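You operate a simulated robot arm through the tools that you are given. There is no shell and no other tool. Be economical: measure what you need, move in short steps, check, and stop when the job is done.

The job below is to be done with a simulated robot arm. You get a single attempt, and the scene is never put back.

JOB
Prove the current trip at 5 mA, reset, and set the trip knob to 15 mA.
Fine: HV on, raise until it trips, lower to zero before the reset; leave the flap open.

Only the result counts: the job must be done as asked and must still hold three seconds after the hand-in. Knocking over, shifting, dropping, spilling or breaking anything else fails it.

ROBOT AND FRAMES
A 6-joint arm with a two-finger parallel gripper, fixed in place. Base frame: the origin is at the foot of the arm, x ahead of it, y to its left, z up; the work surface is at about z = 0.766. Lengths are in m, angles in degrees, forces in N, time in s.
With the tool pointing down near the work surface it reaches from about 0.26 to 0.68 m from the base axis. Its first joint turns from -66.0 to 66.0 degrees. Payload 2.9 kg.
The TCP is the grasp point between the finger pads, 0.03 m short of the fingertips. In the tool frame z runs along the fingers and y along their closing line. The gripper opens to 0.11 m. The fingers are 0.02 m wide and 0.01 m thick; the gripper's body (0.048 by 0.112 m) begins 0.055 m behind the TCP.
Orientation is that of the tool frame in the base frame, as a unit quaternion [x, y, z, w]. With the fingers straight down and closing along the base's y, the tool's x points along the base's -x, its y along +y and its z along -z.

CONTROLS
- The arm moves only by the tool arm_command. Its argument "deltas" is text: rows parted by semicolons, each of 7 numbers parted by spaces: the closure in counts, from 0 (fully open) to 255 (shut), then the shift along the base's x, y, z in units of 40 mm (1.0 is 40 mm), then the turn, a rotation vector about the base's x, y, z in units of 8 degrees (1.0 is 8 degrees). In form: claw x y z wx wy wz; .... A call has 1 to 8 rows; each row shifts and turns the commanded pose from where the row before left it. A call with a number of a shift or a turn outside -1 to 1 is refused whole. Rows are played at 5 a second. More than 0.05 m and 8.6 degrees between two rows, or a gripper value outside its range, and nothing of the call is played. Where a pose cannot be reached the arm comes as near as it can. A force on the tool above 50 N (or 10 N above the force at the start of the call, whichever is more), or a blocked arm, ends the call early, and 0.2 s more pass. Each finger travels about 0.108 m/s and halts on what it meets, pressing with about 38 N; the grip force reading is that of the motor and also rises with nothing between the fingers. The clock runs only during rows and for 0.2 s after the last one: add rows that do not move to give the fingers time. The reply holds the time, the measured pose of the TCP, the force on the tool along the base axes, the opening and the grip force, in the units named above and with some noise, and new pictures: "pictures" is both (left out), scene, wrist or none.
- Cameras (640 x 400 px; columns grow to the right, rows downward): "scene" is fixed at [0.1025, 0.47, 1.383]; the picture's right is [-0.32, -0.95, 0.00], its down [-0.54, 0.18, -0.82] and it looks along [0.78, -0.26, -0.57] (base axes); focal length 322 px, centre (320, 200). "wrist" rides on the gripper at [0.072, 0.017, -0.103] in the tool frame; the picture's right is [-0.23, 0.97, 0.00], its down [-0.76, -0.18, -0.62] and it looks along [-0.61, -0.14, 0.78] (tool axes); focal length 222 px, centre (320, 200). There is no depth. A picture from a camera that has moved, and an enlarged one, comes with that camera's place and axes in the base frame and with its lens.
- close_up(camera, box): a new picture of the part [left, top, right, bottom] of that camera's present view, enlarged. The clock stands still meanwhile.
- hand_in(): hands the job in; it is judged then, once.

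Work in short steps. Places have to be worked out from the pictures, the camera data and where the tool is seen: move nearer, look again, correct. Check each grasp and each placing, and mend what went wrong. You have 120 turns and 200 pictures in all, those below and enlarged ones among them. Open the gripper and draw the arm clear of the work before you hand the job in, unless the task says otherwise; then end with one line.

The tools are called after "Request:" as a command line: name --argument value ..., lists and objects as JSON in quotes. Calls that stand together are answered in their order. arm_command: Moves the arm, as the interface text tells. Its arguments: {"type":"object","properties":{"deltas":{"type":"string"},"pictures":{"type":"string","enum":["both","scene","wrist","none"]}},"required":["deltas"]} The other tools are called the same way: close_up (camera, box) takes an enlarged picture of a part of a camera's view; hand_in () hands the job in.

At the start:

```text
clock: 0.0
eef_pos: [0.4136, 0.039, 1.1893]
ee_rot: [0.001, 1.0, 0.001, 0.0]
contact_force: [-1.0, 0.1, -0.8]
width: 0.11
grip_force: 0.1
```

scene: 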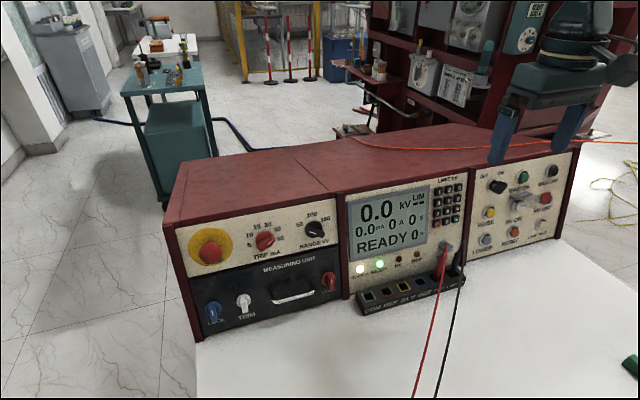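
wrist: 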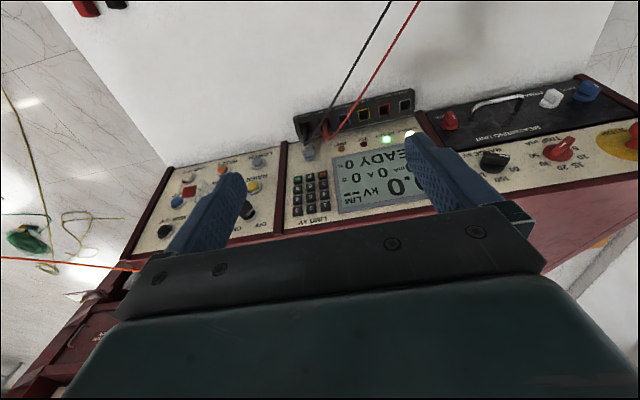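

The panel has three modules: trip knob and range at left, display in the middle, controls at right. I'll take close-ups first to read the labels.

Request:
close_up --camera "scene" --box '[460, 150, 580, 260]'

Request:
close_up --camera "scene" --box '[175, 200, 345, 330]'

Request:
close_up --camera "scene" --box '[340, 170, 475, 310]'

Request:
close_up --camera "wrist" --box '[130, 130, 290, 260]'

```text
3.64 times, centred on (520, 205) of scene
camera zoom: at [0.1025, 0.47, 1.383], right [-0.32, -0.95, 0.0], down [-0.54, 0.18, -0.82], along [0.78, -0.26, -0.57], focal length 1171 px, centre (-407, 182)
```

zoom: 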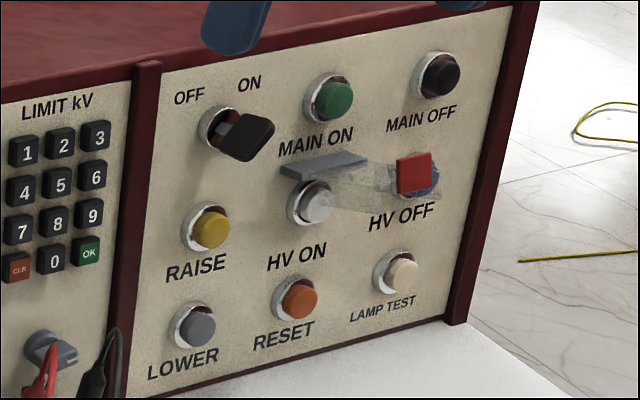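

```text
3.08 times, centred on (260, 265) of scene
camera zoom: at [0.1025, 0.47, 1.383], right [-0.32, -0.95, 0.0], down [-0.54, 0.18, -0.82], along [0.78, -0.26, -0.57], focal length 991 px, centre (505, 0)
```

zoom: 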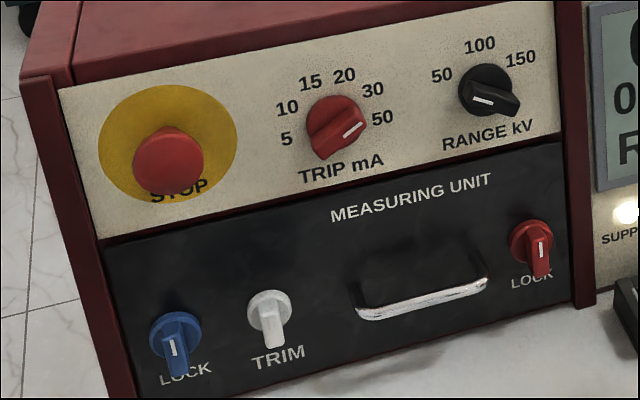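

```text
2.86 times, centred on (408, 240) of scene
camera zoom: at [0.1025, 0.47, 1.383], right [-0.32, -0.95, 0.0], down [-0.54, 0.18, -0.82], along [0.78, -0.26, -0.57], focal length 920 px, centre (70, 86)
```

zoom: 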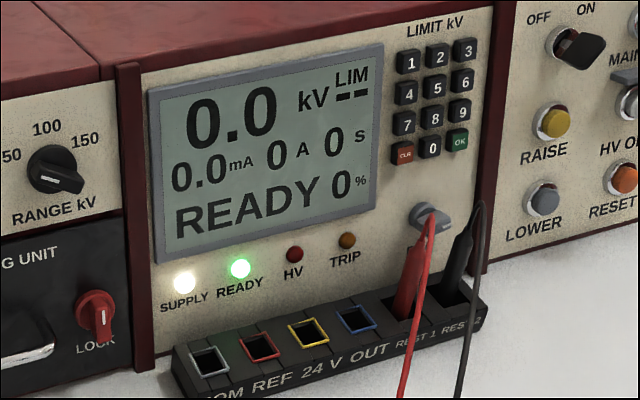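

```text
3.08 times, centred on (210, 195) of wrist
camera zoom: at [0.3412, 0.058, 1.2927], right [0.23, 0.97, 0.0], down [0.76, -0.18, 0.62], along [0.61, -0.14, -0.78], focal length 684 px, centre (658, 215)
```

zoom: 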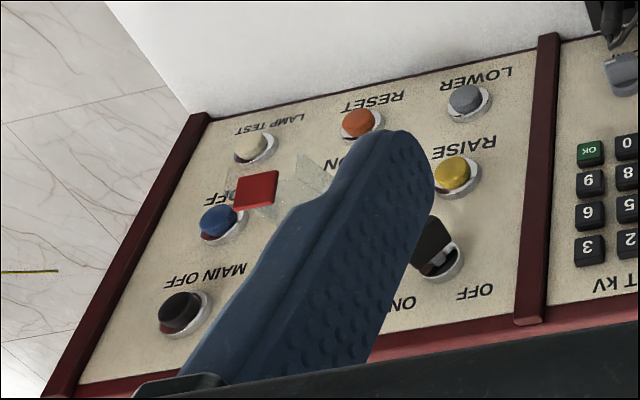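

Triangulating from both views: the right module's face is at x≈0.57–0.60 and leans back about 11°. LOWER is at about (0.569,-0.150,0.810), RESET at (0.568,-0.242,0.813), and the flap tab sticks out above HV ON at about (0.53,-0.24,0.95). I'll close the gripper and roll it 180° so the camera ends up above the tool when I tilt forward.

Request:
arm_command --deltas "255 -0.1 0 0 0 0 1;255 -0.1 0 0 0 0 1;255 -0.1 0 0 0 0 1;255 -0.1 0 0 0 0 1;255 -0.1 0 0 0 0 1;255 -0.1 0 0 0 0 1;255 -0.1 0 0 0 0 1;255 -0.1 0 0 0 0 1" --pictures "none"

Request:
arm_command --deltas "255 0 0 0 0 0 1;255 0 0 0 0 0 1;255 0 0 0 0 0 1;255 0 0 0 0 0 1;255 0 0 0 0 0 1;255 0 0 0 0 0 1;255 0 0 0 0 0 1;255 0 0 0 0 0 1" --pictures "none"

Request:
arm_command --deltas "255 0 0 0 0 0 1;255 0 0 0 0 0 1;255 0 0 0 0 0 1;255 0 0 0 0 0 1;255 0 0 0 0 0 1;255 0 0 0 0 0 1;255 0 0 0 0 0 0.5;255 0 0 0 0 0 0" --pictures "scene"

```text
clock: 1.8
eef_pos: [0.3813, 0.0403, 1.1898]
ee_rot: [-0.531, 0.847, -0.001, 0.001]
contact_force: [-0.3, -0.4, -0.1]
width: 0.0003
grip_force: 37.9
```

```text
clock: 3.6
eef_pos: [0.3823, 0.0399, 1.189]
ee_rot: [0.899, -0.438, 0.0, 0.0]
contact_force: [-0.1, -0.3, -0.1]
width: 0.0001
grip_force: 37.9
```

```text
clock: 5.4
eef_pos: [0.3814, 0.0395, 1.1895]
ee_rot: [1.0, 0.001, -0.001, -0.003]
contact_force: [0.4, -0.7, -0.4]
width: 0.0
grip_force: 37.6
```

scene: 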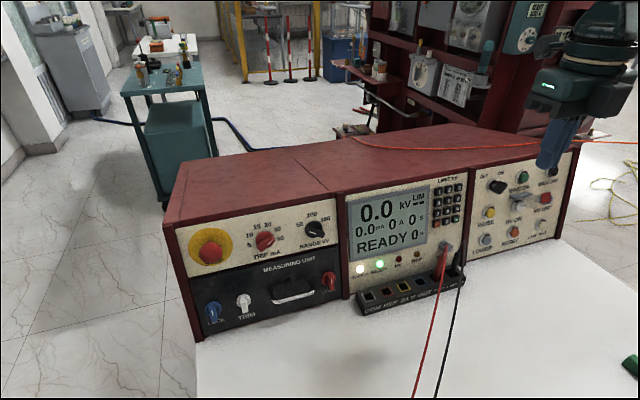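

The roll worked. Next I tilt the tool forward to point along the panel normal.

Request:
arm_command --deltas "255 0.1 0 0 0 -1 0;255 0.1 0 0 0 -1 0;255 0.1 0 0 0 -1 0;255 0.1 0 0 0 -1 0;255 0.1 0 0 0 -1 0;255 0 0 0 0 -1 0;255 0 0 0 0 -1 0;255 0 0 0 0 -1 0" --pictures "none"

Request:
arm_command --deltas "255 0 0 0 0 -1 0;255 0 0 0 0 -0.9 0;255 0 0 0 0 0 0" --pictures "both"

```text
clock: 7.2
eef_pos: [0.3943, 0.0705, 1.1848]
ee_rot: [0.848, 0.001, 0.53, -0.001]
contact_force: [0.0, -0.6, -0.3]
width: 0.0
grip_force: 37.9
out of reach, approached as far as the arm can: row 1, 2, 3
```

```text
clock: 8.0
eef_pos: [0.397, 0.0721, 1.183]
ee_rot: [0.77, 0.0, 0.638, 0.0]
contact_force: [-0.1, -0.1, 0.2]
width: 0.0
grip_force: 37.3
camera wrist: at [0.3082, 0.0554, 1.2739], right [-0.04, -0.97, -0.22], down [-0.75, 0.18, -0.63], along [0.66, 0.14, -0.74], focal length 222 px, centre (320, 200)
```

scene: 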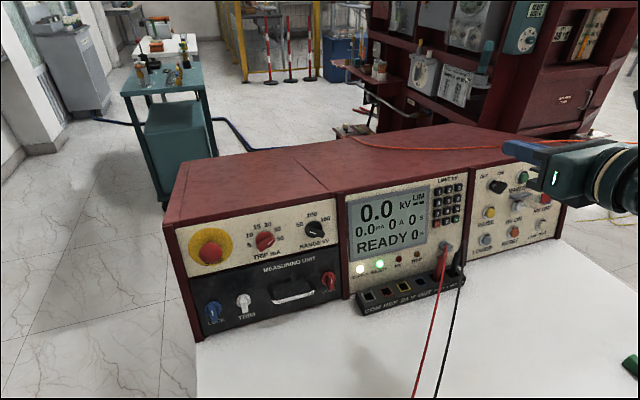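
wrist: 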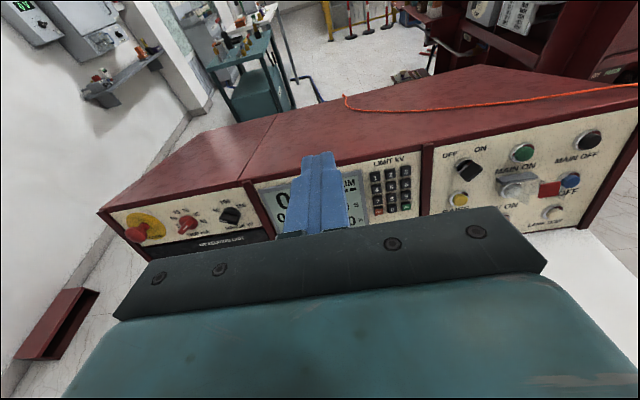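

The tool is now normal to the panel. I triangulate the trip knob at about (0.60, 0.42, 0.94), so I'll move in front of it for a better look.

Request:
arm_command --deltas "255 0 1 -0.5 0 0 0;255 0 1 -0.5 0 0 0;255 0 1 -0.5 0 0 0;255 0 1 -0.5 0 0 0;255 0.2 1 -0.5 0 0 0;255 0.2 1 -0.5 0 0 0;255 0.2 1 -0.5 0 0 0;255 0.2 1 -0.5 0 0 0" --pictures "none"

Request:
arm_command --deltas "0 0 0.7 -0.5 0 0 0;0 0 0 0 0 0 0;0 0 0 0 0 0 0" --pictures "both"

```text
clock: 9.8
eef_pos: [0.4485, 0.3811, 1.0227]
ee_rot: [0.77, -0.001, 0.638, 0.0]
contact_force: [-0.3, 0.3, 0.0]
width: 0.0
grip_force: 37.8
out of reach, approached as far as the arm can: row 6, 7, 8
```

```text
clock: 10.6
eef_pos: [0.4609, 0.4061, 1.004]
ee_rot: [0.771, 0.001, 0.637, -0.001]
contact_force: [0.7, 0.4, 0.3]
width: 0.1099
grip_force: 0.0
out of reach, approached as far as the arm can: row 1
camera wrist: at [0.3722, 0.3884, 1.0946], right [-0.04, -0.97, -0.22], down [-0.76, 0.18, -0.63], along [0.65, 0.14, -0.74], focal length 222 px, centre (320, 200)
```

scene: 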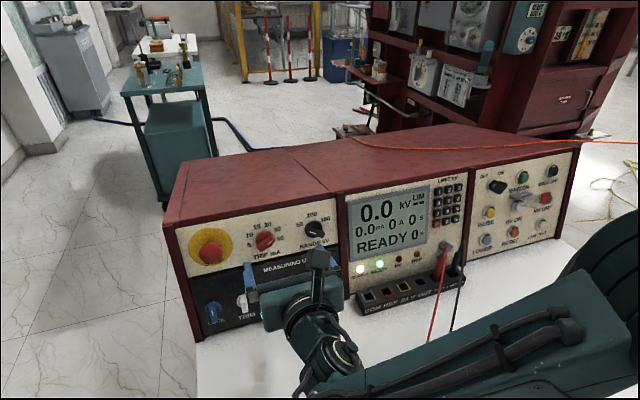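
wrist: 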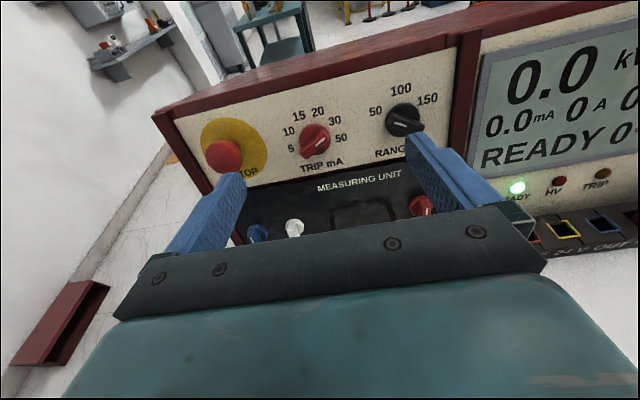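

Refined estimate: the trip knob front is at about (0.595, 0.42, 0.946). I'll zoom in on the wrist view to see its bar shape and the detent angles.

Request:
close_up --camera "wrist" --box '[260, 80, 370, 190]'

```text
3.64 times, centred on (315, 135) of wrist
camera zoom: at [0.3722, 0.3884, 1.0946], right [-0.04, -0.97, -0.22], down [-0.76, 0.18, -0.63], along [0.65, 0.14, -0.74], focal length 808 px, centre (338, 436)
```

zoom: 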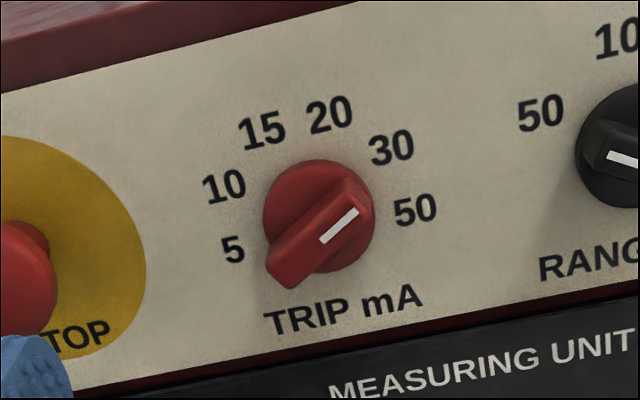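

Panel-plane geometry puts the detents at ±20°, ±60° and ±100°, and the pointer currently sits at +60°, which is 30 mA. I need about 160° CCW to reach 5 mA. I'll move to the pre-grasp and roll 60° CW.

Request:
arm_command --deltas "0 0.8 0 -0.3 0 0 0;0 0.8 0 0 0.98 0 -0.19;0 0 0 0 0.98 0 -0.19;0 0 0 0 0.98 0 -0.19;0 0 0 0 0.98 0 -0.19;0 0 0 0 0.98 0 -0.19;0 0 0 0 0.98 0 -0.19;0 0 0 0 0.98 0 -0.19" --pictures "none"

Request:
arm_command --deltas "0 0 0 0 0.49 0 -0.095;0 0 0 0 0 0 0" --pictures "both"

```text
clock: 12.4
eef_pos: [0.5245, 0.4037, 0.9912]
ee_rot: [0.68, -0.363, 0.562, -0.298]
contact_force: [0.1, 0.3, 0.0]
width: 0.1099
grip_force: 0.1
```

```text
clock: 13.0
eef_pos: [0.5241, 0.4037, 0.9914]
ee_rot: [0.668, -0.385, 0.552, -0.318]
contact_force: [-0.8, 0.8, -0.6]
width: 0.1098
grip_force: 0.1
camera wrist: at [0.4267, 0.3336, 1.0325], right [-0.18, -0.29, -0.94], down [-0.65, 0.75, -0.11], along [0.74, 0.59, -0.33], focal length 222 px, centre (320, 200)
```

scene: 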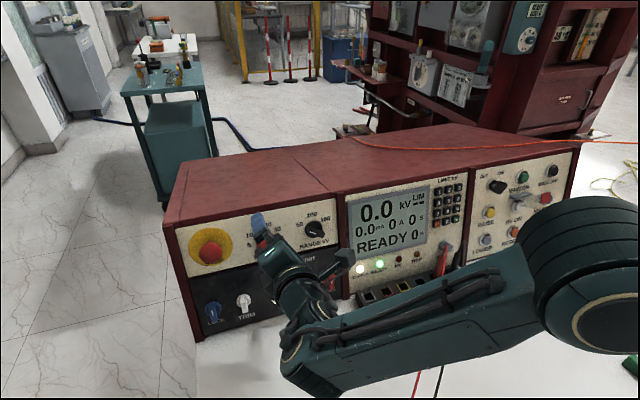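
wrist: 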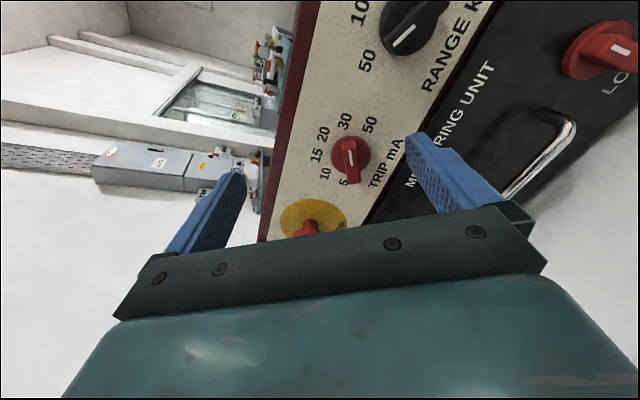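

Combining the views, the knob front is at about (0.60, 0.421, 0.941). I'll move onto its axis with the tips still about 3 cm short.

Request:
arm_command --deltas "0 0 0.43 -0.95 0 0 0;0 0.35 0 0 0 0 0;0 0 0 0 0 0 0" --pictures "both"

Request:
close_up --camera "wrist" --box '[220, 50, 460, 230]'

```text
clock: 13.8
eef_pos: [0.5381, 0.4208, 0.9564]
ee_rot: [0.668, -0.385, 0.552, -0.318]
contact_force: [0.3, 0.6, 0.5]
width: 0.1099
grip_force: 0.2
camera wrist: at [0.4401, 0.3508, 0.9957], right [-0.18, -0.29, -0.94], down [-0.65, 0.75, -0.11], along [0.73, 0.59, -0.33], focal length 222 px, centre (320, 200)
```

scene: 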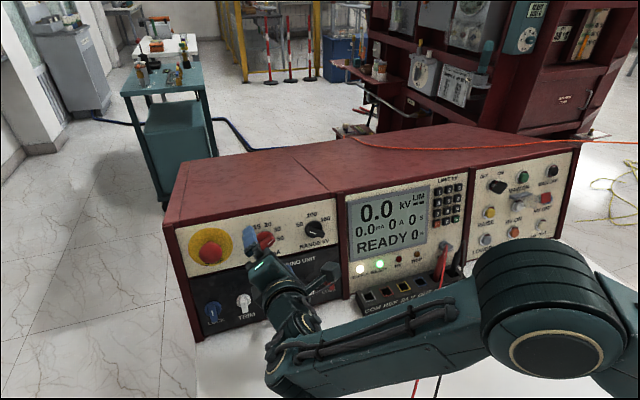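
wrist: 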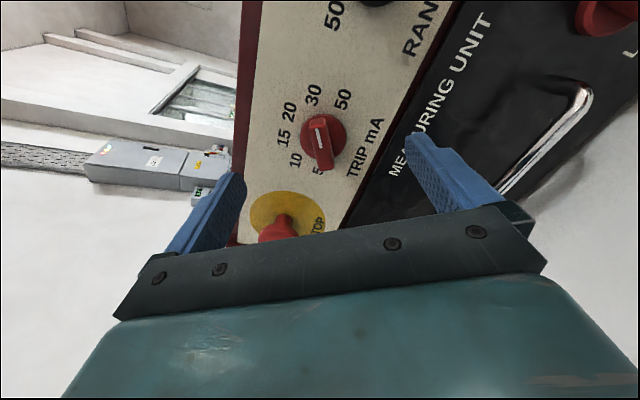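

```text
2.22 times, centred on (340, 140) of wrist
camera zoom: at [0.4401, 0.3508, 0.9957], right [-0.18, -0.29, -0.94], down [-0.65, 0.75, -0.11], along [0.73, 0.59, -0.33], focal length 494 px, centre (276, 333)
```

zoom: 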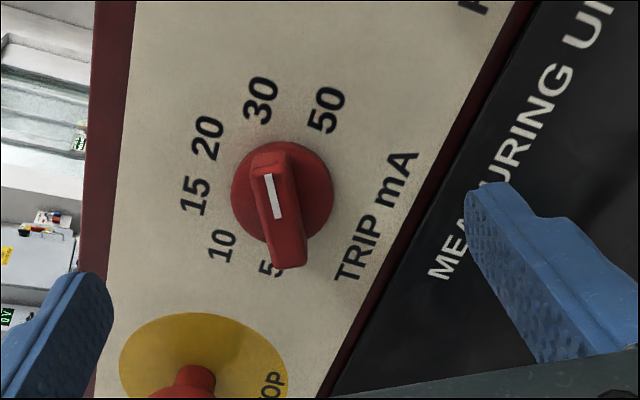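

Bar and disc both line up with the tool axis (bar front about 63 mm ahead of the TCP, disc about 75 mm). I'll advance 40 mm along the axis, then close on the bar.

Request:
arm_command --deltas "0 0.5 0 -0.1 0 0 0;0 0.48 0 -0.09 0 0 0;0 0 0 0 0 0 0" --pictures "wrist"

```text
clock: 14.6
eef_pos: [0.5742, 0.4209, 0.9462]
ee_rot: [0.669, -0.385, 0.553, -0.314]
contact_force: [-45.9, -13.8, 12.9]
width: 0.1098
grip_force: 0.0
camera wrist: at [0.4772, 0.3519, 0.9874], right [-0.18, -0.3, -0.94], down [-0.65, 0.75, -0.11], along [0.74, 0.59, -0.33], focal length 222 px, centre (320, 200)
```

wrist: 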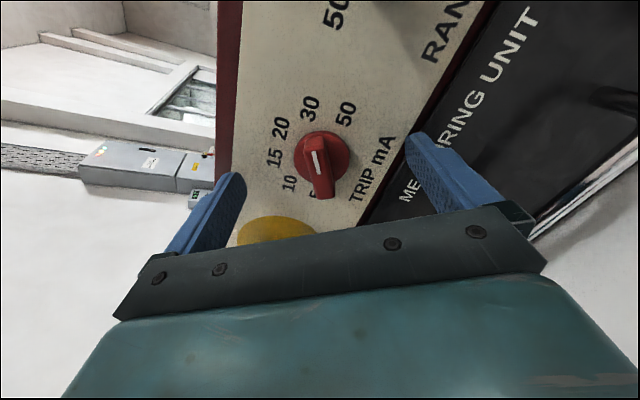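

There is 46 N of contact: a spread finger has touched the top frame lip or the drawer divider. I'll back off, narrow the opening to about 45 mm, and look again.

Request:
arm_command --deltas "0 -0.45 0 0.09 0 0 0;150 0 0 0 0 0 0;150 0 0 0 0 0 0;150 0 0 0 0 0 0" --pictures "both"

Request:
close_up --camera "scene" --box '[170, 180, 350, 300]'

```text
clock: 15.6
eef_pos: [0.5596, 0.4213, 0.9476]
ee_rot: [0.668, -0.385, 0.553, -0.316]
contact_force: [-1.0, 0.3, 0.4]
width: 0.0453
grip_force: 0.0
camera wrist: at [0.4616, 0.3512, 0.9895], right [-0.18, -0.29, -0.94], down [-0.65, 0.75, -0.11], along [0.74, 0.59, -0.33], focal length 222 px, centre (320, 200)
```

scene: 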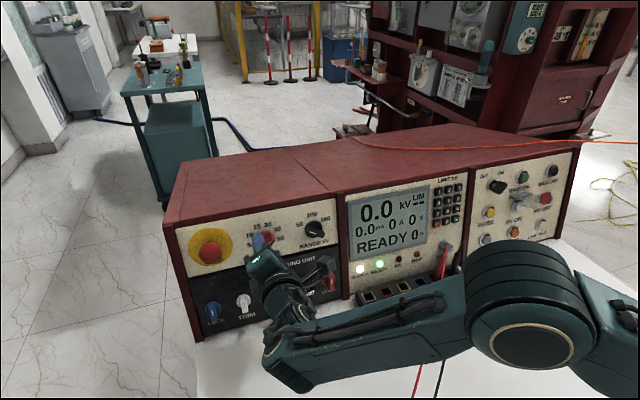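
wrist: 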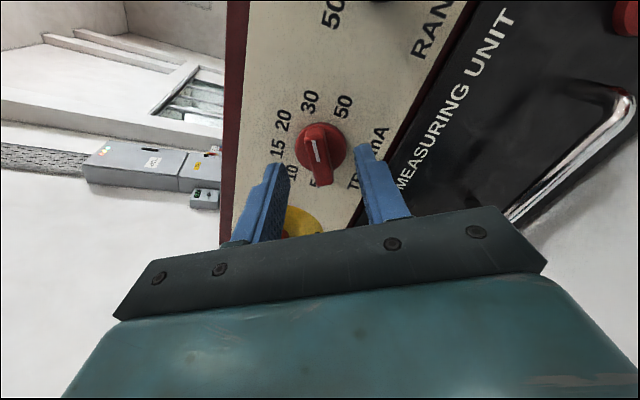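

```text
3.33 times, centred on (260, 240) of scene
camera zoom: at [0.1025, 0.47, 1.383], right [-0.32, -0.95, 0.0], down [-0.54, 0.18, -0.82], along [0.78, -0.26, -0.57], focal length 1073 px, centre (520, 67)
```

zoom: 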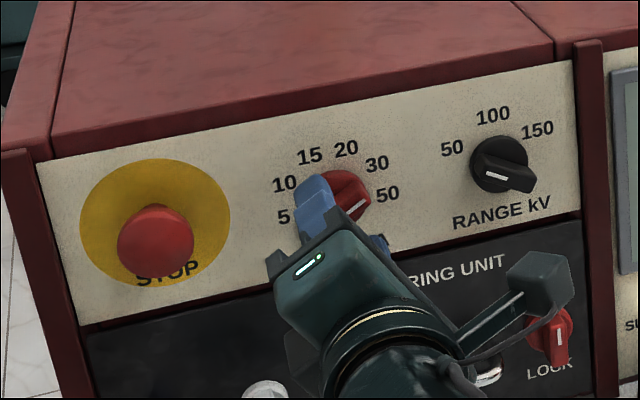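

Request:
close_up --camera "wrist" --box '[230, 70, 420, 220]'

```text
2.67 times, centred on (325, 145) of wrist
camera zoom: at [0.4616, 0.3512, 0.9895], right [-0.18, -0.29, -0.94], down [-0.65, 0.75, -0.11], along [0.74, 0.59, -0.33], focal length 592 px, centre (307, 347)
```

zoom: 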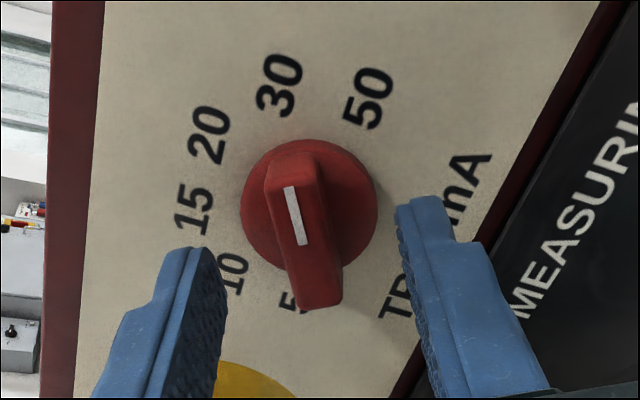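

With the narrow opening the bar is centred between the fingers and its front is 40 mm ahead of the TCP. I'll advance 20 mm and close.

Request:
arm_command --deltas "150 0.25 0 -0.05 0 0 0;150 0.25 0 -0.05 0 0 0;150 0 0 0 0 0 0" --pictures "none"

Request:
close_up --camera "wrist" --box '[230, 70, 420, 220]'

```text
clock: 16.4
eef_pos: [0.5792, 0.4203, 0.9453]
ee_rot: [0.668, -0.386, 0.552, -0.317]
contact_force: [-0.4, 0.3, -0.4]
width: 0.0454
grip_force: 0.1
```

```text
2.67 times, centred on (325, 145) of wrist
camera zoom: at [0.4819, 0.3506, 0.9867], right [-0.18, -0.29, -0.94], down [-0.65, 0.75, -0.11], along [0.74, 0.59, -0.33], focal length 592 px, centre (307, 347)
```

zoom: 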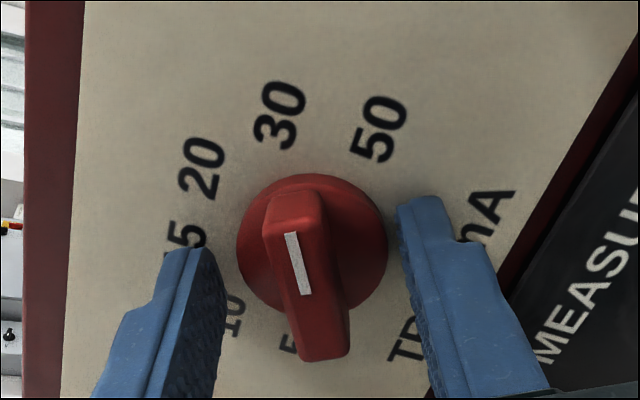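

No contact and centred. Closing on the bar.

Request:
arm_command --deltas "255 0 0 0 0 0 0;255 0 0 0 0 0 0;255 0 0 0 0 0 0" --pictures "none"

Request:
close_up --camera "wrist" --box '[230, 70, 420, 220]'

```text
clock: 17.2
eef_pos: [0.5788, 0.4196, 0.9454]
ee_rot: [0.668, -0.386, 0.552, -0.316]
contact_force: [-2.3, -3.7, -5.1]
width: 0.0361
grip_force: 45.2
```

```text
2.67 times, centred on (325, 145) of wrist
camera zoom: at [0.4818, 0.3501, 0.9859], right [-0.18, -0.29, -0.94], down [-0.65, 0.75, -0.11], along [0.74, 0.59, -0.33], focal length 592 px, centre (307, 347)
```

zoom: 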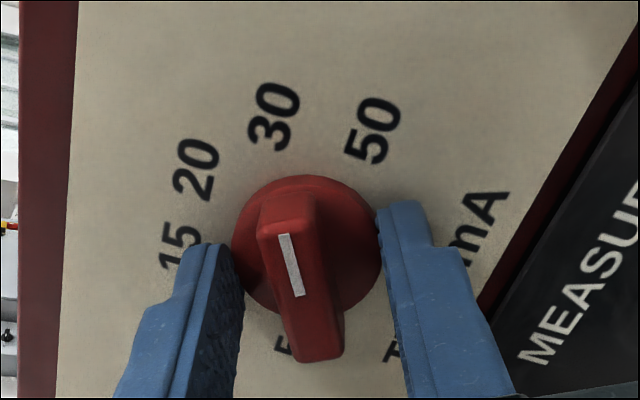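

The fingers closed on the disc (36 mm) instead of the bar, so they're slightly too deep. I'll open, retreat 7 mm and close again.

Request:
arm_command --deltas "150 0 0 0 0 0 0;150 0 0 0 0 0 0;150 -0.172 0 0.034 0 0 0;150 0 0 0 0 0 0;255 0 0 0 0 0 0;255 0 0 0 0 0 0;255 0 0 0 0 0 0" --pictures "none"

Request:
close_up --camera "wrist" --box '[230, 70, 420, 220]'

```text
clock: 18.8
eef_pos: [0.5727, 0.4177, 0.9414]
ee_rot: [0.671, -0.387, 0.551, -0.31]
contact_force: [-11.4, -16.9, -20.4]
width: 0.0248
grip_force: 45.5
```

```text
2.67 times, centred on (325, 145) of wrist
camera zoom: at [0.4742, 0.3485, 0.9843], right [-0.2, -0.3, -0.93], down [-0.65, 0.75, -0.1], along [0.73, 0.59, -0.34], focal length 592 px, centre (307, 347)
```

zoom: 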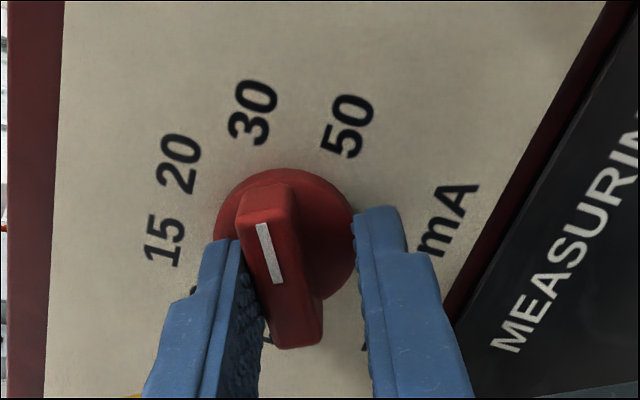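

The left finger sits on the bar but the lower one still catches the disc rim. I'll open, retreat another 6 mm and close again.

Request:
arm_command --deltas "150 0 0 0 0 0 0;150 0 0 0 0 0 0;150 -0.147 0 0.03 0 0 0;150 0 0 0 0 0 0" --pictures "none"

Request:
close_up --camera "wrist" --box '[230, 70, 420, 220]'

Request:
arm_command --deltas "255 0 0 0 0 0 0;255 0 0 0 0 0 0;255 0 0 0 0 0 0" --pictures "none"

Request:
close_up --camera "wrist" --box '[230, 70, 420, 220]'

```text
clock: 19.8
eef_pos: [0.5662, 0.4215, 0.9494]
ee_rot: [0.667, -0.386, 0.553, -0.317]
contact_force: [-0.2, 0.3, 0.1]
width: 0.0453
grip_force: 0.1
```

```text
2.67 times, centred on (325, 145) of wrist
camera zoom: at [0.4691, 0.351, 0.99], right [-0.18, -0.29, -0.94], down [-0.65, 0.75, -0.11], along [0.74, 0.59, -0.33], focal length 592 px, centre (307, 347)
```

zoom: 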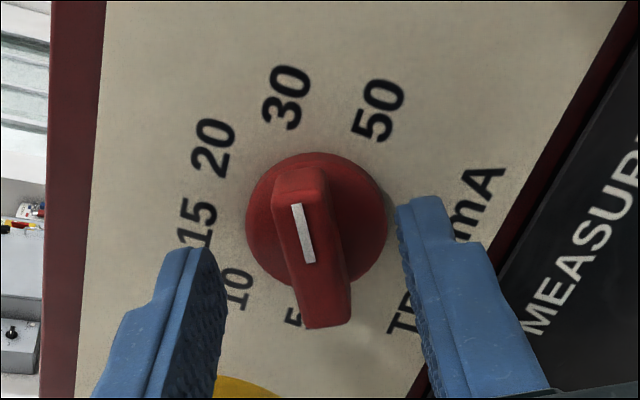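

```text
clock: 20.6
eef_pos: [0.5666, 0.4196, 0.9482]
ee_rot: [0.669, -0.386, 0.551, -0.316]
contact_force: [-6.1, -4.3, -2.5]
width: 0.0132
grip_force: 45.7
```

```text
2.67 times, centred on (325, 145) of wrist
camera zoom: at [0.4689, 0.3504, 0.9889], right [-0.18, -0.29, -0.94], down [-0.65, 0.75, -0.11], along [0.74, 0.59, -0.33], focal length 592 px, centre (307, 347)
```

zoom: 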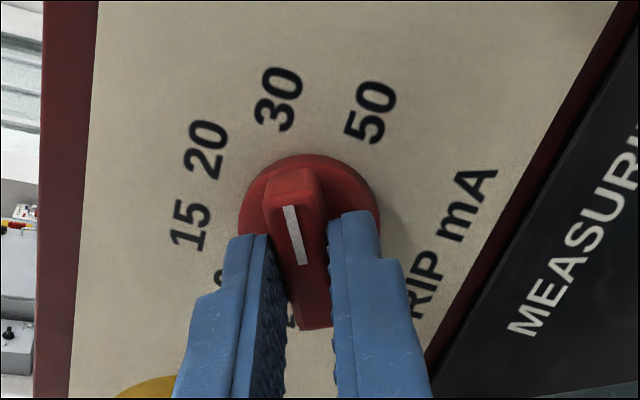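

Gripped on the bar (13 mm), but the grip is about 4–5 mm off-centre along it. I'll reopen a little, shift towards the knob centre, and grip again.

Request:
arm_command --deltas "170 0 0 0 0 0 0;170 0 -0.1 0.05 0 0 0;170 0 0 0 0 0 0;255 0 0 0 0 0 0;255 0 0 0 0 0 0" --pictures "none"

Request:
close_up --camera "wrist" --box '[230, 70, 420, 220]'

```text
clock: 21.8
eef_pos: [0.5666, 0.4165, 0.9509]
ee_rot: [0.668, -0.387, 0.552, -0.316]
contact_force: [-3.5, -3.3, -1.8]
width: 0.013
grip_force: 44.6
```

```text
2.67 times, centred on (325, 145) of wrist
camera zoom: at [0.4692, 0.3467, 0.9909], right [-0.18, -0.29, -0.94], down [-0.65, 0.75, -0.11], along [0.74, 0.59, -0.33], focal length 592 px, centre (307, 347)
```

zoom: 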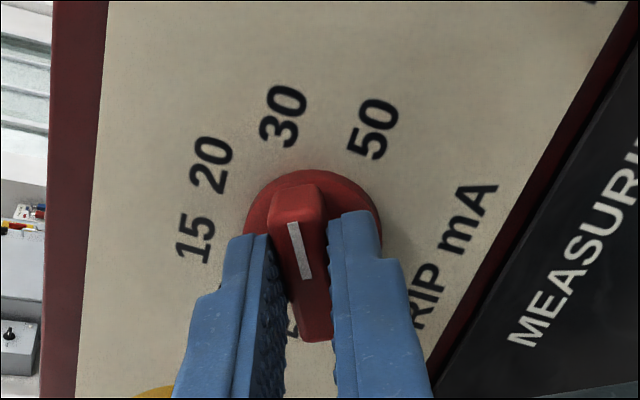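

Firm, centred grip. I'll turn it CCW by 40° as a first detent step and check.

Request:
arm_command --deltas "255 0 0 0 -0.98 0 0.19;255 0 0 0 -0.98 0 0.19;255 0 0 0 -0.98 0 0.19;255 0 0 0 -0.98 0 0.19;255 0 0 0 -0.98 0 0.19;255 0 0 0 0 0 0" --pictures "none"

Request:
close_up --camera "wrist" --box '[230, 70, 420, 220]'

```text
clock: 23.2
eef_pos: [0.5673, 0.4196, 0.9518]
ee_rot: [0.758, -0.133, 0.629, -0.112]
contact_force: [5.9, 11.3, 4.1]
width: 0.013
grip_force: 44.7
```

```text
2.67 times, centred on (325, 145) of wrist
camera zoom: at [0.4772, 0.3784, 1.0316], right [-0.1, -0.84, -0.54], down [-0.73, 0.43, -0.53], along [0.67, 0.34, -0.66], focal length 592 px, centre (307, 347)
```

zoom: 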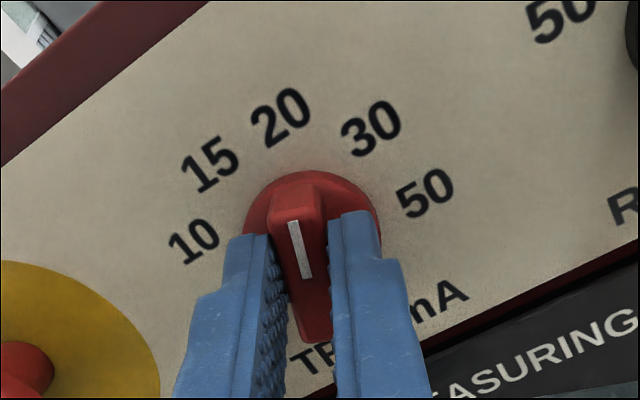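

The knob follows and now points at 20. I'll continue with a +y correction to relieve the side force.

Request:
arm_command --deltas "255 0 0.08 0 -0.98 0 0.19;255 0 0 0 -0.98 0 0.19;255 0 0 0 -0.98 0 0.19;255 0 0 0 -0.98 0 0.19;255 0 0 0 -0.98 0 0.19;255 0 0 0 0 0 0" --pictures "none"

Request:
arm_command --deltas "255 0 0 0 -0.98 0 0.19;255 0 0 0 -0.98 0 0.19;255 0 0 0 -0.98 0 0.19;255 0 0 0 -0.98 0 0.19;255 0 0 0 -0.98 0 0.19;255 0 0 0 0 0 0" --pictures "none"

Request:
close_up --camera "wrist" --box '[230, 70, 420, 220]'

```text
clock: 24.6
eef_pos: [0.5677, 0.421, 0.9517]
ee_rot: [0.758, 0.135, 0.629, 0.108]
contact_force: [15.2, 15.1, 4.9]
width: 0.0128
grip_force: 45.1
```

```text
clock: 26.0
eef_pos: [0.4716, 0.349, 0.9064]
ee_rot: [0.667, 0.384, 0.554, 0.316]
contact_force: [-0.7, 0.8, -0.6]
width: 0.0
grip_force: 37.9
out of reach, approached as far as the arm can: row 2, 3, 4, 5
```

```text
2.67 times, centred on (325, 145) of wrist
camera zoom: at [0.3792, 0.4031, 0.9766], right [0.14, -0.69, 0.71], down [-0.71, -0.57, -0.41], along [0.69, -0.45, -0.57], focal length 592 px, centre (307, 347)
```

zoom: 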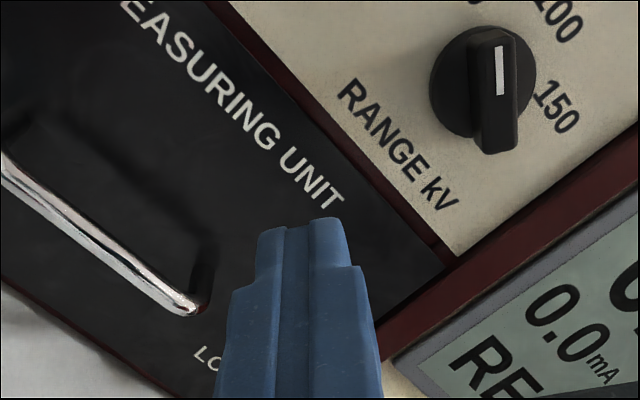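

The arm hit a reach limit at that roll and slid off the knob. I'll see what state everything is in.

Request:
close_up --camera "scene" --box '[170, 180, 350, 300]'

Request:
close_up --camera "wrist" --box '[0, 0, 640, 400]'

```text
3.33 times, centred on (260, 240) of scene
camera zoom: at [0.1025, 0.47, 1.383], right [-0.32, -0.95, 0.0], down [-0.54, 0.18, -0.82], along [0.78, -0.26, -0.57], focal length 1073 px, centre (520, 67)
```

zoom: 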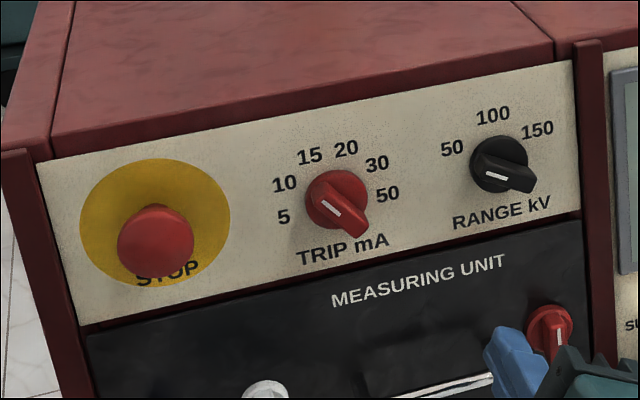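

```text
1.00 times, centred on (320, 200) of wrist
camera zoom: at [0.3792, 0.4031, 0.9766], right [0.14, -0.69, 0.71], down [-0.71, -0.57, -0.41], along [0.69, -0.45, -0.57], focal length 222 px, centre (320, 200)
```

zoom: 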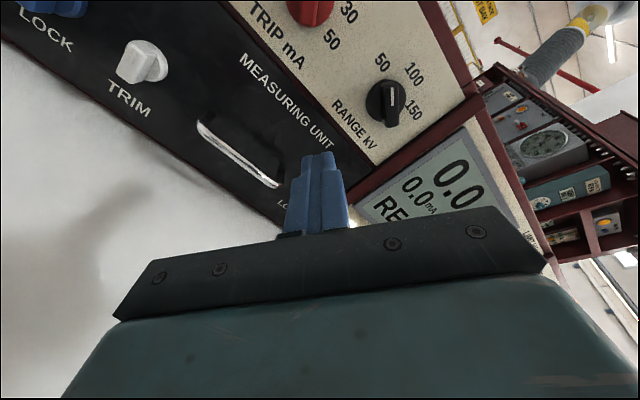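

The knob now points to 10 mA and nothing else has moved. CCW rolls run into a joint limit, so I'll use the symmetric grip instead: roll to +120° (camera lower right), then turn 40° CCW to reach 5.

Request:
arm_command --deltas "255 0 0.2 0.2 0.98 0 -0.19;255 0 0.2 0.2 0.98 0 -0.19;255 0 0.2 0.2 0.98 0 -0.19;255 0 0.2 0.2 0.98 0 -0.19;255 0 0.2 0.2 0.98 0 -0.19;255 0 0.2 0 0.98 0 -0.19;255 0 0.2 0 0.98 0 -0.19;255 0 0.2 0 0.98 0 -0.19" --pictures "none"

Request:
arm_command --deltas "150 0 0 0 0.98 0 -0.19;150 0 0 0 0.98 0 -0.19;150 0 0 0 0.98 0 -0.19;150 0 0 0 0.98 0 -0.19;150 0 0 0 0.98 0 -0.19;150 0 0 0 0.98 0 -0.19;150 0 0 0 0.98 0 -0.19;150 0 0 0 0.98 0 -0.19" --pictures "none"

Request:
arm_command --deltas "150 0 0 0 0.98 0 -0.19;150 0 0 0 0.98 0 -0.19;150 0 0 0 0.98 0 -0.19;150 0 0 0 0.98 0 -0.19;150 0 0 0 0.98 0 -0.19;150 0 0 0 0.98 0 -0.19;150 0 0 0 0.49 0 -0.095;150 0 0 0 0 0 0" --pictures "both"

```text
clock: 27.8
eef_pos: [0.4712, 0.4135, 0.9453]
ee_rot: [0.77, -0.028, 0.637, -0.023]
contact_force: [0.7, -0.7, -0.5]
width: 0.0
grip_force: 37.5
```

```text
clock: 29.6
eef_pos: [0.4716, 0.4142, 0.947]
ee_rot: [0.638, -0.432, 0.529, -0.355]
contact_force: [-0.2, 0.0, 0.5]
width: 0.0454
grip_force: 0.1
```

```text
clock: 31.4
eef_pos: [0.4726, 0.4135, 0.9459]
ee_rot: [-0.386, 0.669, -0.319, 0.549]
contact_force: [0.0, 0.3, -0.5]
width: 0.0453
grip_force: 0.0
camera wrist: at [0.3609, 0.3603, 0.9172], right [-0.14, 0.68, -0.72], down [-0.51, 0.57, 0.64], along [0.85, 0.45, 0.27], focal length 222 px, centre (320, 200)
```

scene: 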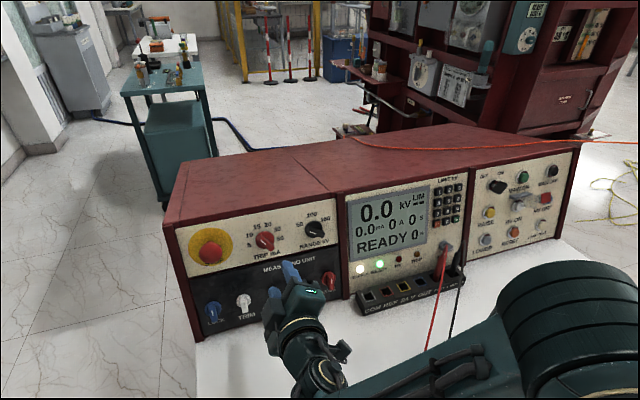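
wrist: 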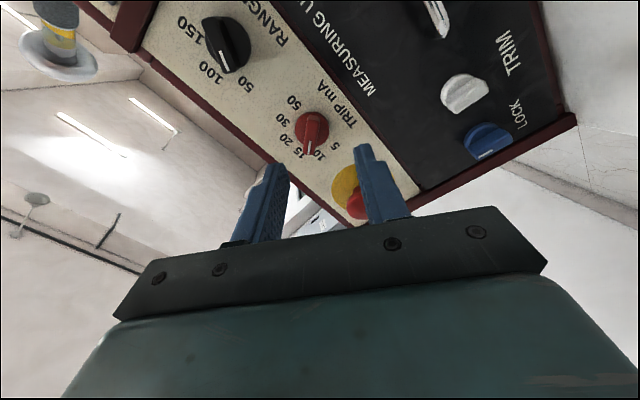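

All good. I'll move onto the knob axis at x≈0.53 with the fingers half open.

Request:
arm_command --deltas "150 0.7 0.19 0.3 0 0 0;150 0.72 0 0 0 0 0;150 0 0 0 0 0 0" --pictures "none"

Request:
close_up --camera "wrist" --box '[230, 70, 420, 220]'

```text
clock: 32.2
eef_pos: [0.529, 0.4213, 0.9581]
ee_rot: [-0.386, 0.668, -0.32, 0.549]
contact_force: [-0.8, 0.1, -0.1]
width: 0.0453
grip_force: 0.0
```

```text
2.67 times, centred on (325, 145) of wrist
camera zoom: at [0.4172, 0.3677, 0.9287], right [-0.14, 0.68, -0.72], down [-0.51, 0.57, 0.64], along [0.85, 0.45, 0.27], focal length 592 px, centre (307, 347)
```

zoom: 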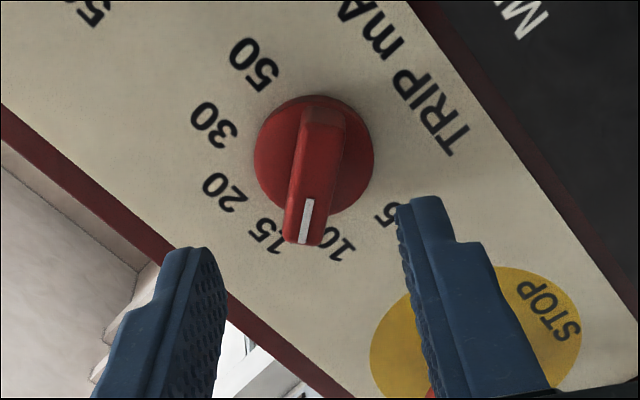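

Aligned within about 2 mm. I'll advance 38 mm and grip.

Request:
arm_command --deltas "150 0.47 0.02 -0.12 0 0 0;150 0.46 0.02 -0.11 0 0 0;150 0 0 0 0 0 0;255 0 0 0 0 0 0;255 0 0 0 0 0 0;255 0 0 0 0 0 0" --pictures "none"

Request:
close_up --camera "wrist" --box '[230, 70, 420, 220]'

```text
clock: 33.6
eef_pos: [0.5671, 0.4221, 0.9492]
ee_rot: [-0.386, 0.668, -0.32, 0.55]
contact_force: [5.1, 1.6, 4.5]
width: 0.013
grip_force: 44.8
```

```text
2.67 times, centred on (325, 145) of wrist
camera zoom: at [0.4552, 0.3694, 0.9194], right [-0.14, 0.68, -0.72], down [-0.51, 0.57, 0.64], along [0.85, 0.45, 0.27], focal length 592 px, centre (307, 347)
```

zoom: 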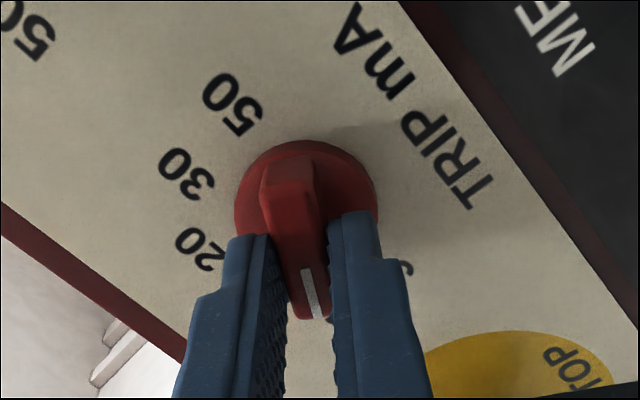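

Good grip. I'll turn 40° CCW to reach 5.

Request:
arm_command --deltas "255 0 0 0 -0.98 0 0.19;255 0 0 0 -0.98 0 0.19;255 0 0 0 -0.98 0 0.19;255 0 0 0 -0.98 0 0.19;255 0 0 0 -0.98 0 0.19;255 0 0 0 0 0 0" --pictures "none"

Request:
arm_command --deltas "150 0 0 0 0 0 0;150 0 0 0 0 0 0;150 -0.5 0 0.1 0 0 0;150 -0.5 0 0.1 0 0 0;150 0 0 0 0 0 0" --pictures "both"

Request:
close_up --camera "wrist" --box '[230, 70, 420, 220]'

```text
clock: 35.0
eef_pos: [0.5671, 0.4229, 0.9469]
ee_rot: [0.593, -0.496, 0.487, -0.406]
contact_force: [1.8, 2.8, -11.7]
width: 0.0134
grip_force: 44.9
```

```text
clock: 36.2
eef_pos: [0.5261, 0.4231, 0.9586]
ee_rot: [0.591, -0.496, 0.489, -0.408]
contact_force: [-0.6, 0.2, 0.7]
width: 0.0452
grip_force: 0.1
camera wrist: at [0.4236, 0.3494, 0.9742], right [-0.19, 0.05, -0.98], down [-0.6, 0.78, 0.16], along [0.78, 0.62, -0.12], focal length 222 px, centre (320, 200)
```

scene: 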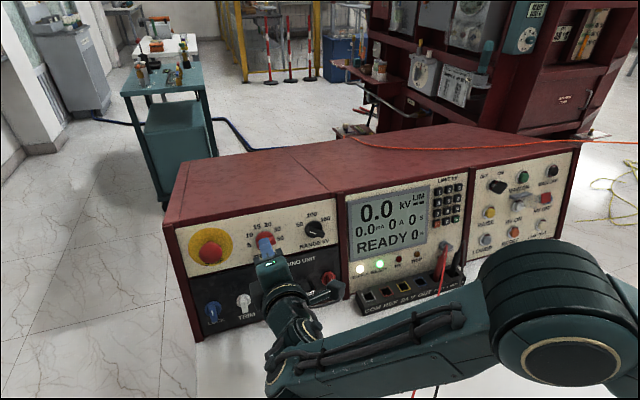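
wrist: 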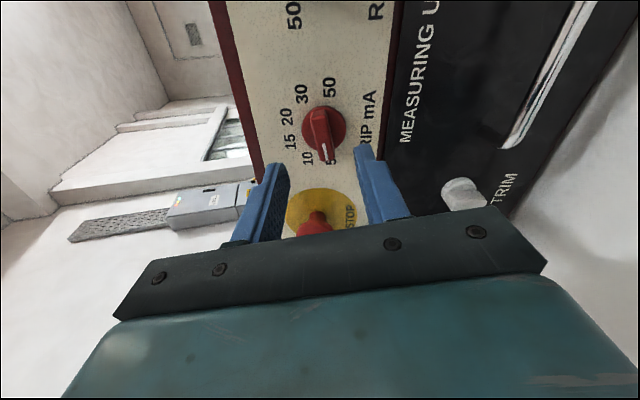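

```text
2.67 times, centred on (325, 145) of wrist
camera zoom: at [0.4236, 0.3494, 0.9742], right [-0.19, 0.05, -0.98], down [-0.6, 0.78, 0.16], along [0.78, 0.62, -0.12], focal length 592 px, centre (307, 347)
```

zoom: 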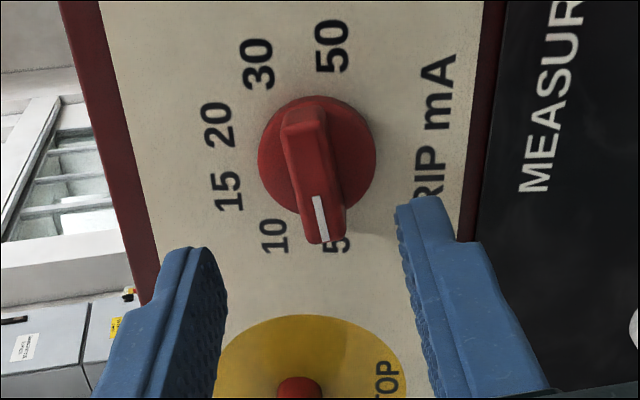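

The knob points at 5. Next I retract, raise, roll the camera back up, close the gripper and move across to the right module.

Request:
arm_command --deltas "255 -0.9 0 0.4 -0.98 0 0.19;255 0 -0.5 0.8 -0.98 0 0.19;255 0 -1 0.8 -0.98 0 0.19;255 0 -1 0.5 -0.98 0 0.19;255 0 -1 0 -0.98 0 0.19;255 0 -1 0 -0.98 0 0.19;255 0 -1 0 -0.98 0 0.19;255 0 -1 0 -0.98 0 0.19" --pictures "none"

Request:
arm_command --deltas "255 0 -1 0 -0.98 0 0.19;255 0 -1 0 -0.98 0 0.19;255 0 -1 0 0 0 0;255 0 -1 0 0 0 0;255 0 -1 0 0 0 0;255 0 -1 0 0 0 0;255 0 -1 0 0 0 0;255 0 0 0 0 0 0" --pictures "both"

```text
refused: row 3 steps farther than a row can; nothing moved
```

```text
clock: 38.0
eef_pos: [0.5243, 0.1445, 0.957]
ee_rot: [0.654, -0.409, 0.541, -0.336]
contact_force: [-0.2, -0.8, 0.1]
width: 0.0
grip_force: 37.6
camera wrist: at [0.4254, 0.0723, 0.9935], right [-0.18, -0.22, -0.96], down [-0.64, 0.76, -0.05], along [0.74, 0.61, -0.29], focal length 222 px, centre (320, 200)
```

scene: 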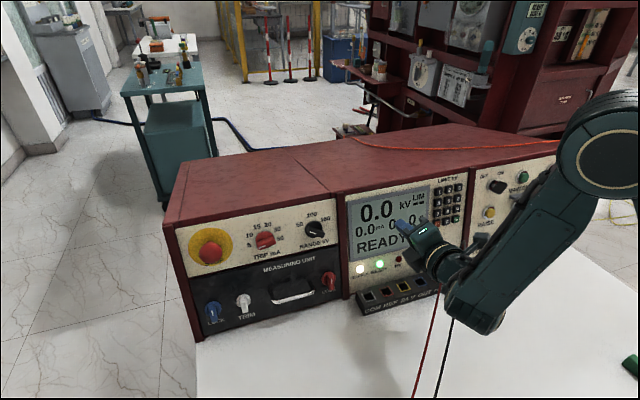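
wrist: 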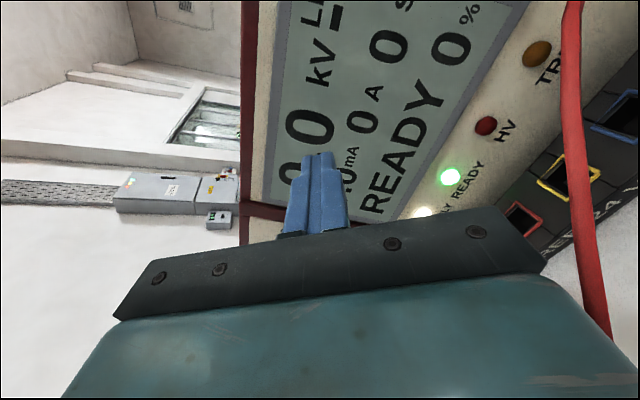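

My first call was refused (step too long) but the second one ran. No harm done: contact stays about zero. Now I raise and retract before crossing the cables, finishing the roll as I go.

Request:
arm_command --deltas "255 -0.5 0 0.8 -0.98 0 0.19;255 -0.5 0 0.8 -0.98 0 0.19;255 -0.3 0 0.8 -0.98 0 0.19;255 0 0 0.5 -0.98 0 0.19;255 0 -1 0 -0.98 0 0.19;255 0 -1 0 -0.98 0 0.19;255 0 -1 0 -0.98 0 0.19;255 0 -1 0 -0.98 0 0.19" --pictures "none"

```text
clock: 39.8
eef_pos: [0.4708, 0.0042, 1.0707]
ee_rot: [0.769, -0.006, 0.639, 0.005]
contact_force: [0.8, -0.5, -0.4]
width: 0.0004
grip_force: 37.3
out of reach, approached as far as the arm can: row 8
```

Request:
arm_command --deltas "255 0.2 -1 0 0 0 0;255 0 -1 0 0 0 0;255 0 -1 0 0 0 0;255 0 -1 0 0 0 0;255 0 -1 0 0 0 0;255 0 -0.6 0 0 0 0;255 0 0 0 0 0 0" --pictures "both"

Request:
close_up --camera "wrist" --box '[200, 20, 480, 220]'

```text
clock: 41.4
eef_pos: [0.4635, 0.0036, 1.0577]
ee_rot: [0.77, -0.003, 0.638, 0.003]
contact_force: [-0.3, 0.9, -0.6]
width: 0.0
grip_force: 37.8
out of reach, approached as far as the arm can: row 1, 2, 3, 4, 5, 6
camera wrist: at [0.375, -0.0114, 1.1486], right [-0.05, -0.97, -0.22], down [-0.75, 0.18, -0.63], along [0.66, 0.14, -0.74], focal length 222 px, centre (320, 200)
```

scene: 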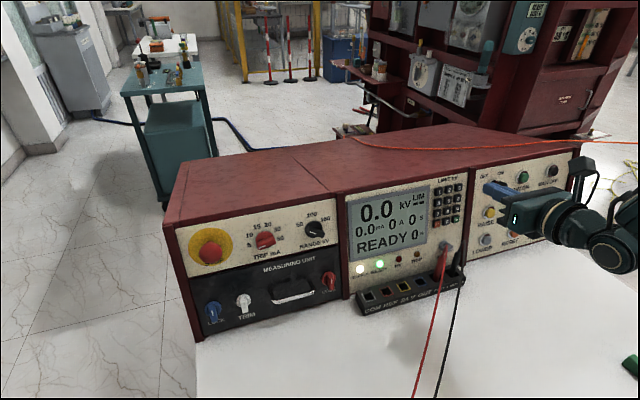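
wrist: 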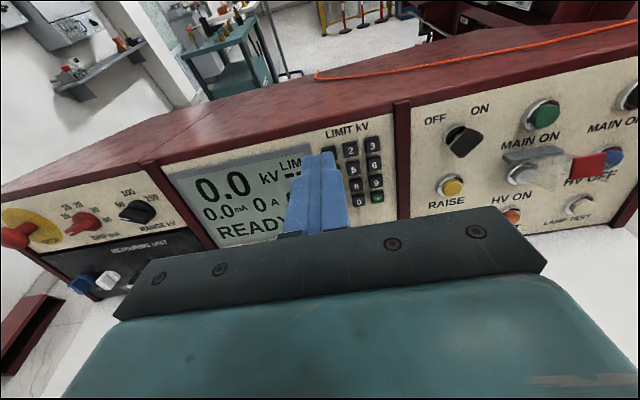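

```text
2.00 times, centred on (340, 120) of wrist
camera zoom: at [0.375, -0.0114, 1.1486], right [-0.05, -0.97, -0.22], down [-0.75, 0.18, -0.63], along [0.66, 0.14, -0.74], focal length 444 px, centre (280, 360)
```

zoom: 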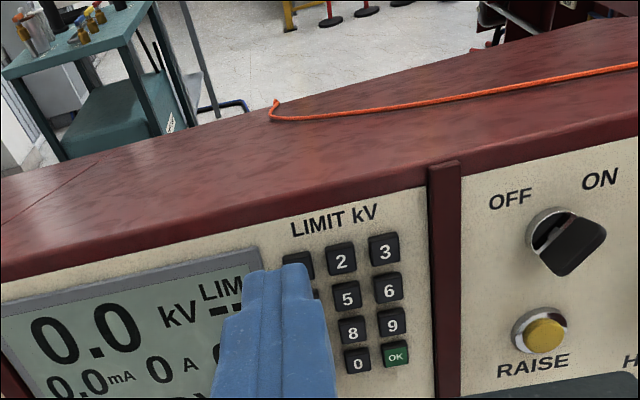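

The roll-joint limit blocks negative y at zero roll. I'll roll +40°, which frees that joint, and then move across.

Request:
arm_command --deltas "255 0 0 0 0.98 0 -0.19;255 0 0 0 0.98 0 -0.19;255 0 0 0 0.98 0 -0.19;255 0 0 0 0.98 0 -0.19;255 0 0 0 0.98 0 -0.19;255 0 -1 0 0 0 0;255 0 -1 0 0 0 0;255 0 0 0 0 0 0" --pictures "none"

```text
clock: 43.2
eef_pos: [0.476, -0.0603, 1.0702]
ee_rot: [0.725, -0.267, 0.598, -0.214]
contact_force: [0.3, 0.2, -0.2]
width: 0.0001
grip_force: 38.1
out of reach, approached as far as the arm can: row 7
```

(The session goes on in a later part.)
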